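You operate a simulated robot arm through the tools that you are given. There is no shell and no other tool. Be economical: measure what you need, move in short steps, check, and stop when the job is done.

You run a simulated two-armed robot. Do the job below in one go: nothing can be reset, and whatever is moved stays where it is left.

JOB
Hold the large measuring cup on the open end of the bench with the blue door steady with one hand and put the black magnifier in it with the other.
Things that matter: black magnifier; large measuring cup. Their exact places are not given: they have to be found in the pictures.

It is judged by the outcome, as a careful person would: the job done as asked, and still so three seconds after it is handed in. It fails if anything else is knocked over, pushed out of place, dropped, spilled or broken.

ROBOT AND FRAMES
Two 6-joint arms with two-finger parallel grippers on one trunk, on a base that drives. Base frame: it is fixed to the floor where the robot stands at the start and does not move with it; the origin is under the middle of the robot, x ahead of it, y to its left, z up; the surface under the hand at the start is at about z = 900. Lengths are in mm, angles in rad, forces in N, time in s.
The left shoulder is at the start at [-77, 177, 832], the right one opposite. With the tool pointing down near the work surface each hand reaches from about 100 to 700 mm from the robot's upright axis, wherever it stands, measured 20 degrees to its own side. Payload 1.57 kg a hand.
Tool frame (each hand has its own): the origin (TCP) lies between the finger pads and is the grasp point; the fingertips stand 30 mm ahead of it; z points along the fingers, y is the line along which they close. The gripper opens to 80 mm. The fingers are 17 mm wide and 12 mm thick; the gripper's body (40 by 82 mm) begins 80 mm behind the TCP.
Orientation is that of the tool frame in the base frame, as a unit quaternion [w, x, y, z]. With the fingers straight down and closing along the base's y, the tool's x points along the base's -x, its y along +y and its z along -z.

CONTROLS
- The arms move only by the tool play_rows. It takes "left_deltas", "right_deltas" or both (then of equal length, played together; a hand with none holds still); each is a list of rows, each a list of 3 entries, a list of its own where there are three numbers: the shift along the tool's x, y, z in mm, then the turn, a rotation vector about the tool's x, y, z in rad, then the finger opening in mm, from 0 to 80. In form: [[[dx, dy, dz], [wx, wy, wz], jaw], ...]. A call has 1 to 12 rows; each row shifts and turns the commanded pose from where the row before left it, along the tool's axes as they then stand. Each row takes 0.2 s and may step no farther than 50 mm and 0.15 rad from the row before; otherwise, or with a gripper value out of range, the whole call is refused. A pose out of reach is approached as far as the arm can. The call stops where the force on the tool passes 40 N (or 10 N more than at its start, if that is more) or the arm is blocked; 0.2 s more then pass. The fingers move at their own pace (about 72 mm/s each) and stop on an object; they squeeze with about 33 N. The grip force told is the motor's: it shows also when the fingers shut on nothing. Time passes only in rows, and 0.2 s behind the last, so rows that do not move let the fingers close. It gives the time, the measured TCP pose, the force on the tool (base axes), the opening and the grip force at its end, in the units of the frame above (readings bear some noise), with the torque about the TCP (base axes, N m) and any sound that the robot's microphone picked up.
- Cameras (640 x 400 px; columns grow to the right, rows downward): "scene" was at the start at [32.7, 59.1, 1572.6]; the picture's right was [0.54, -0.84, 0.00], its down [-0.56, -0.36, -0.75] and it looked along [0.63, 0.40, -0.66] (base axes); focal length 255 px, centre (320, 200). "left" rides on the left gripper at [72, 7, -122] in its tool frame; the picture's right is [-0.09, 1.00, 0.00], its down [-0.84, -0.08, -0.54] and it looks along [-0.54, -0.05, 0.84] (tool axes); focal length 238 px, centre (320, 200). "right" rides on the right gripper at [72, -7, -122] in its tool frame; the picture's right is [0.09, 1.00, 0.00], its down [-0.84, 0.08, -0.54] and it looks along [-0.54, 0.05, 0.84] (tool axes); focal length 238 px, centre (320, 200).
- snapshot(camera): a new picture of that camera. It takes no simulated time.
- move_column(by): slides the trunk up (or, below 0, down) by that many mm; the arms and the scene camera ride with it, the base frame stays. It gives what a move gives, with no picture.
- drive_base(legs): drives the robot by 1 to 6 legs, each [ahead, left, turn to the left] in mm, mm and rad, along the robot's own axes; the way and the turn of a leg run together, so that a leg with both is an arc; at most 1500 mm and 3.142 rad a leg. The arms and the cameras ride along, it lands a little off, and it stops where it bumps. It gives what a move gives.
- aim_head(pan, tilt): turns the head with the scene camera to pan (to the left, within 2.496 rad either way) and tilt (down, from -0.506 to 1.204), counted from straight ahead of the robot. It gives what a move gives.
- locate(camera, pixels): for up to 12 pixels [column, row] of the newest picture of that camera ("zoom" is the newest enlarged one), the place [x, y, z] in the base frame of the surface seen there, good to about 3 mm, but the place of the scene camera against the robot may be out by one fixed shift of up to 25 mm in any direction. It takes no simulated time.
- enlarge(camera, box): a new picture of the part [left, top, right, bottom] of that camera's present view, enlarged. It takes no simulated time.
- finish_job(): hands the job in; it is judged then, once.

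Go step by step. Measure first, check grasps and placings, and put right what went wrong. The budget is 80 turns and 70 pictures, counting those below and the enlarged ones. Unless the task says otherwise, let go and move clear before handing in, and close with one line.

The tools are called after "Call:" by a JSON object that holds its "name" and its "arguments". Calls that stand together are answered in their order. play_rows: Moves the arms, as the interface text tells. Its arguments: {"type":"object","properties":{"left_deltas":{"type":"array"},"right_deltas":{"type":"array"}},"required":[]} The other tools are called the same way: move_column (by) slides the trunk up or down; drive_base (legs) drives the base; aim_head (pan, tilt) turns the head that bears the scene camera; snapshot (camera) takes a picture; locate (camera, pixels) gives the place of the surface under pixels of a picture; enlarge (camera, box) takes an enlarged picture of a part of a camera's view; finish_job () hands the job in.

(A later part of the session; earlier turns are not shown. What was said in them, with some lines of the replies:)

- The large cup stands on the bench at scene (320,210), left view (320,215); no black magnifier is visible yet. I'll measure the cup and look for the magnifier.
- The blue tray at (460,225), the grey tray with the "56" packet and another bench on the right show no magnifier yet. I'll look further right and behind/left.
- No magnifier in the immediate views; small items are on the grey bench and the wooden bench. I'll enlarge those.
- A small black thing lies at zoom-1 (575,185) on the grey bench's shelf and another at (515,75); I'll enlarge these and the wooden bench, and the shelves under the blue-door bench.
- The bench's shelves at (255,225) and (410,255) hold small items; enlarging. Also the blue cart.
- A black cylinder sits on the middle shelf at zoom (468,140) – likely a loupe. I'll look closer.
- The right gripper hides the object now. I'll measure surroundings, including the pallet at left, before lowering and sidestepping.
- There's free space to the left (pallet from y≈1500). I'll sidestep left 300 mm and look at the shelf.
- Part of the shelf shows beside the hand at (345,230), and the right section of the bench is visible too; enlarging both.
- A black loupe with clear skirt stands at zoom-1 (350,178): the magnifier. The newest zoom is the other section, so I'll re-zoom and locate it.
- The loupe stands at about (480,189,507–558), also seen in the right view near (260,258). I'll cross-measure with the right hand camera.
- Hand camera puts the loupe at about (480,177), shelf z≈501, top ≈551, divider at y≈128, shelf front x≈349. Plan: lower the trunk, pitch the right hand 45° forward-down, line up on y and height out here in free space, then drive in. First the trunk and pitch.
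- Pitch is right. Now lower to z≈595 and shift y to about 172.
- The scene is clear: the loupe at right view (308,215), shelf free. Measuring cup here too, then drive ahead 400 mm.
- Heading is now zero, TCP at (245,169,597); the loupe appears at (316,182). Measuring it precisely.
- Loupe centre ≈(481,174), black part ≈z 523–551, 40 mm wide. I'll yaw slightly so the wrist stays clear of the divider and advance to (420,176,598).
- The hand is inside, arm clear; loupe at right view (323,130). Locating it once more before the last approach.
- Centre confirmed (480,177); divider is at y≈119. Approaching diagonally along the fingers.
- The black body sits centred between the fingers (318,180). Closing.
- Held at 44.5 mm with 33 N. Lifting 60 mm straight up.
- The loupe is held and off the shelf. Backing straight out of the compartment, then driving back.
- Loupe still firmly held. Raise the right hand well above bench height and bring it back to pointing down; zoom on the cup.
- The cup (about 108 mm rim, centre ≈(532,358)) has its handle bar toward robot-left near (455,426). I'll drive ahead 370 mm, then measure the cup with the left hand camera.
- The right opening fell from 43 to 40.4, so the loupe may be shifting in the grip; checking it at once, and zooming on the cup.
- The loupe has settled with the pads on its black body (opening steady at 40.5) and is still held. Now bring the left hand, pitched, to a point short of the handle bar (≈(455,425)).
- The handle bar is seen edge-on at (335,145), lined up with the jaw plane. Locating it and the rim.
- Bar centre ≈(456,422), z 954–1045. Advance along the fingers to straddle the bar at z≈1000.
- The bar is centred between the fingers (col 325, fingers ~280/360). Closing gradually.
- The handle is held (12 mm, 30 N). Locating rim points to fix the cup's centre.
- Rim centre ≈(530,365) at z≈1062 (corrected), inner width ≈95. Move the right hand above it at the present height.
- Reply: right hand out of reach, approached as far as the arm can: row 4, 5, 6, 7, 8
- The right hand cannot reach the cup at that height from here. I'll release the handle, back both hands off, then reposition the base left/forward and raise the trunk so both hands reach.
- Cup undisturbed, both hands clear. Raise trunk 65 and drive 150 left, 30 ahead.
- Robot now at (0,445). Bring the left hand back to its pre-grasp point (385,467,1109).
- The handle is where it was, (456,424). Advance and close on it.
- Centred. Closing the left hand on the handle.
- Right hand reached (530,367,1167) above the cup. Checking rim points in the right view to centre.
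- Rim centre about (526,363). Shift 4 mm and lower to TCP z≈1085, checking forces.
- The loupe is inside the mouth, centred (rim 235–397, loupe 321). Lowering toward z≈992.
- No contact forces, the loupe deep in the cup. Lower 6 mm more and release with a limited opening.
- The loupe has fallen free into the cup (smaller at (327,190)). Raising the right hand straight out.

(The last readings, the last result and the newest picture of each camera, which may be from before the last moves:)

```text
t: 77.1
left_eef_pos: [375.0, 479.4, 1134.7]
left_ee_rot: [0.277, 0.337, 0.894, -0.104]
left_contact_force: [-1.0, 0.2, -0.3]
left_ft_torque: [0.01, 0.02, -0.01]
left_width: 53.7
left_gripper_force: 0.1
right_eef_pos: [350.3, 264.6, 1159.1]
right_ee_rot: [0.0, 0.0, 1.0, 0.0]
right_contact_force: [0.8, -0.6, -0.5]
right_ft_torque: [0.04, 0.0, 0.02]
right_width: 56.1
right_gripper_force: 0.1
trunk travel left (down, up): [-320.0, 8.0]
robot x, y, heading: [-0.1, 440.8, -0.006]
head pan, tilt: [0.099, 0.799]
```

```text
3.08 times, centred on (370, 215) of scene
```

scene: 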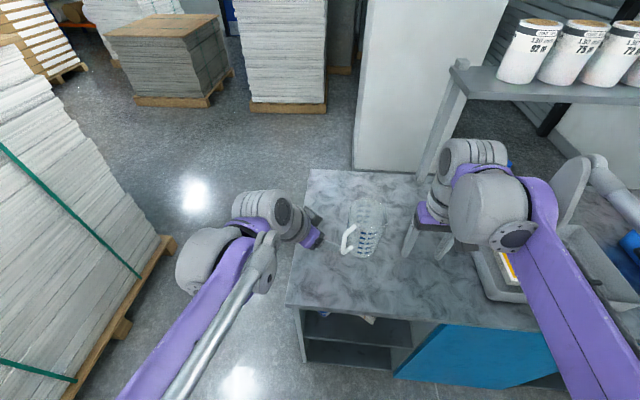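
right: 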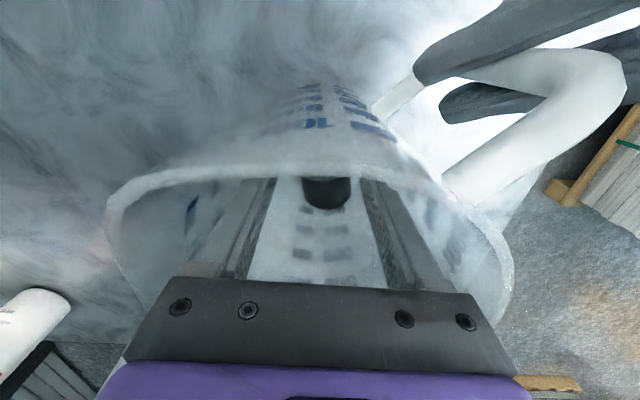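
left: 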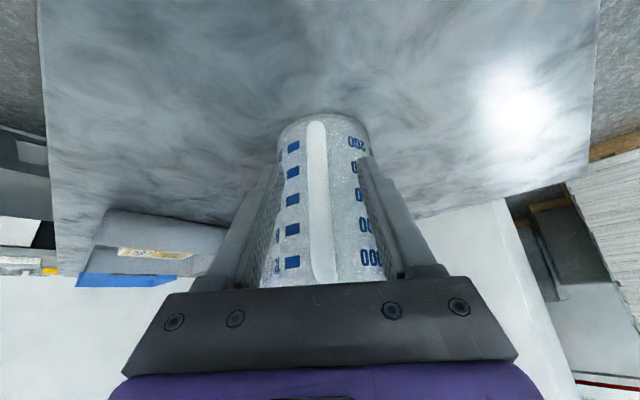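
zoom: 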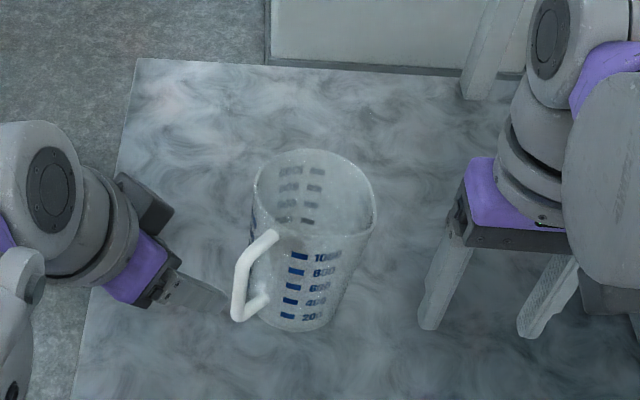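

The cup stands in place, both hands clear, but the loupe is barely visible through the cup in this view; verifying with the hand cameras.

Call:
{"name": "enlarge", "arguments": {"camera": "left", "box": [240, 60, 420, 260]}}

Call:
{"name": "snapshot", "arguments": {"camera": "right"}}

```text
2.00 times, centred on (330, 160) of left
```

zoom: 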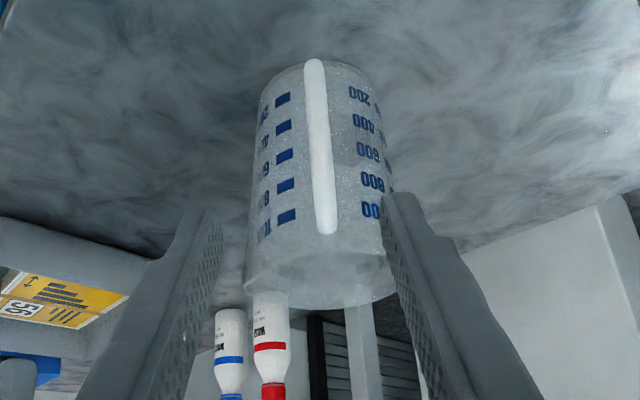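

```text
3 pictures are left
```

right: 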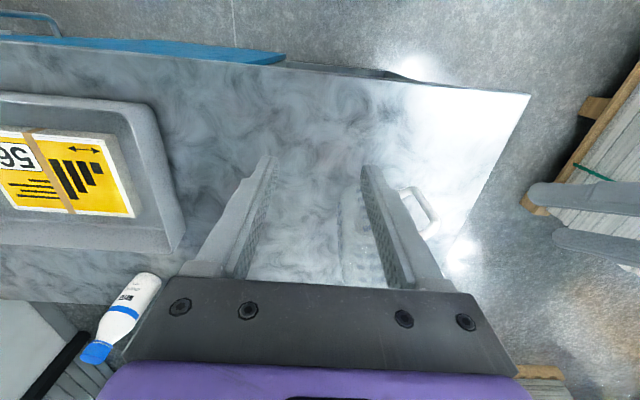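

The cup wall hides what is inside (even the fingers weren't visible through it). I'll bring the right hand back high above the cup to look straight down into the mouth.

Call:
{"name": "play_rows", "arguments": {"right_deltas": [[[-35, 20, -2], [0, 0, 0], 56], [[-35, 20, -2], [0, 0, 0], 56], [[-35, 20, -2], [0, 0, 0], 56], [[-35, 20, -2], [0, 0, 0], 56], [[-35, 20, -2], [0, 0, 0], 56]]}}

Call:
{"name": "enlarge", "arguments": {"camera": "right", "box": [220, 30, 412, 150]}}

Call:
{"name": "locate", "arguments": {"camera": "zoom", "pixels": [[320, 200], [320, 240], [320, 280], [280, 220], [360, 220]]}}

```text
t: 78.3
left_eef_pos: [378.1, 479.6, 1135.1]
left_ee_rot: [0.277, 0.337, 0.894, -0.104]
left_contact_force: [0.7, 0.1, -0.3]
left_ft_torque: [0.01, 0.01, -0.03]
left_width: 54.0
left_gripper_force: 0.1
right_eef_pos: [528.6, 366.0, 1170.4]
right_ee_rot: [0.0, 0.001, 1.0, 0.0]
right_contact_force: [1.2, 0.7, 1.1]
right_ft_torque: [0.0, 0.01, -0.03]
right_width: 56.0
right_gripper_force: 0.0
trunk travel left (down, up): [-320.0, 8.0]
robot x, y, heading: [-1.6, 444.6, 0.002]
head pan, tilt: [0.099, 0.799]
```

```text
3.33 times, centred on (316, 90) of right
```

zoom: 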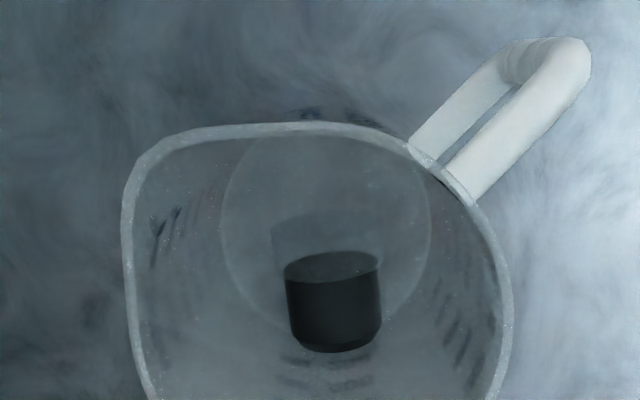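

```text
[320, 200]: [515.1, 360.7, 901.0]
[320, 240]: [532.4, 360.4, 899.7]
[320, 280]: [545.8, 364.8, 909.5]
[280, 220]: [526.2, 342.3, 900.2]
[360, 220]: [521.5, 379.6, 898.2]
```

The loupe stands inside the cup on its floor (zoom (333,300)). Moving the right hand clear and then handing in.

Call:
{"name": "play_rows", "arguments": {"right_deltas": [[[35, -20, 0], [0, 0, 0], 56], [[35, -20, 0], [0, 0, 0], 56], [[35, -20, 0], [0, 0, 0], 56], [[35, -20, 0], [0, 0, 0], 56], [[35, -20, 0], [0, 0, 0], 56], [[0, 0, 0], [0, 0, 0], 56]]}}

Call:
{"name": "finish_job", "arguments": {}}

```text
t: 79.7
left_eef_pos: [377.8, 479.1, 1133.4]
left_ee_rot: [0.276, 0.337, 0.894, -0.104]
left_contact_force: [-0.3, 0.8, -0.3]
left_ft_torque: [-0.01, 0.03, 0.01]
left_width: 53.9
left_gripper_force: 0.1
right_eef_pos: [352.7, 262.2, 1169.2]
right_ee_rot: [-0.001, 0.001, 1.0, -0.001]
right_contact_force: [0.2, -1.2, -0.3]
right_ft_torque: [0.01, -0.01, 0.01]
right_width: 56.0
right_gripper_force: 0.1
trunk travel left (down, up): [-320.0, 8.0]
robot x, y, heading: [2.4, 442.4, 0.001]
head pan, tilt: [0.099, 0.799]
```

```text
The job is handed in.
```

The black magnifier is in the large measuring cup: the left hand held the cup by its handle while the right hand let the magnifier go inside, about 45 mm above the bottom, and both hands are now clear.
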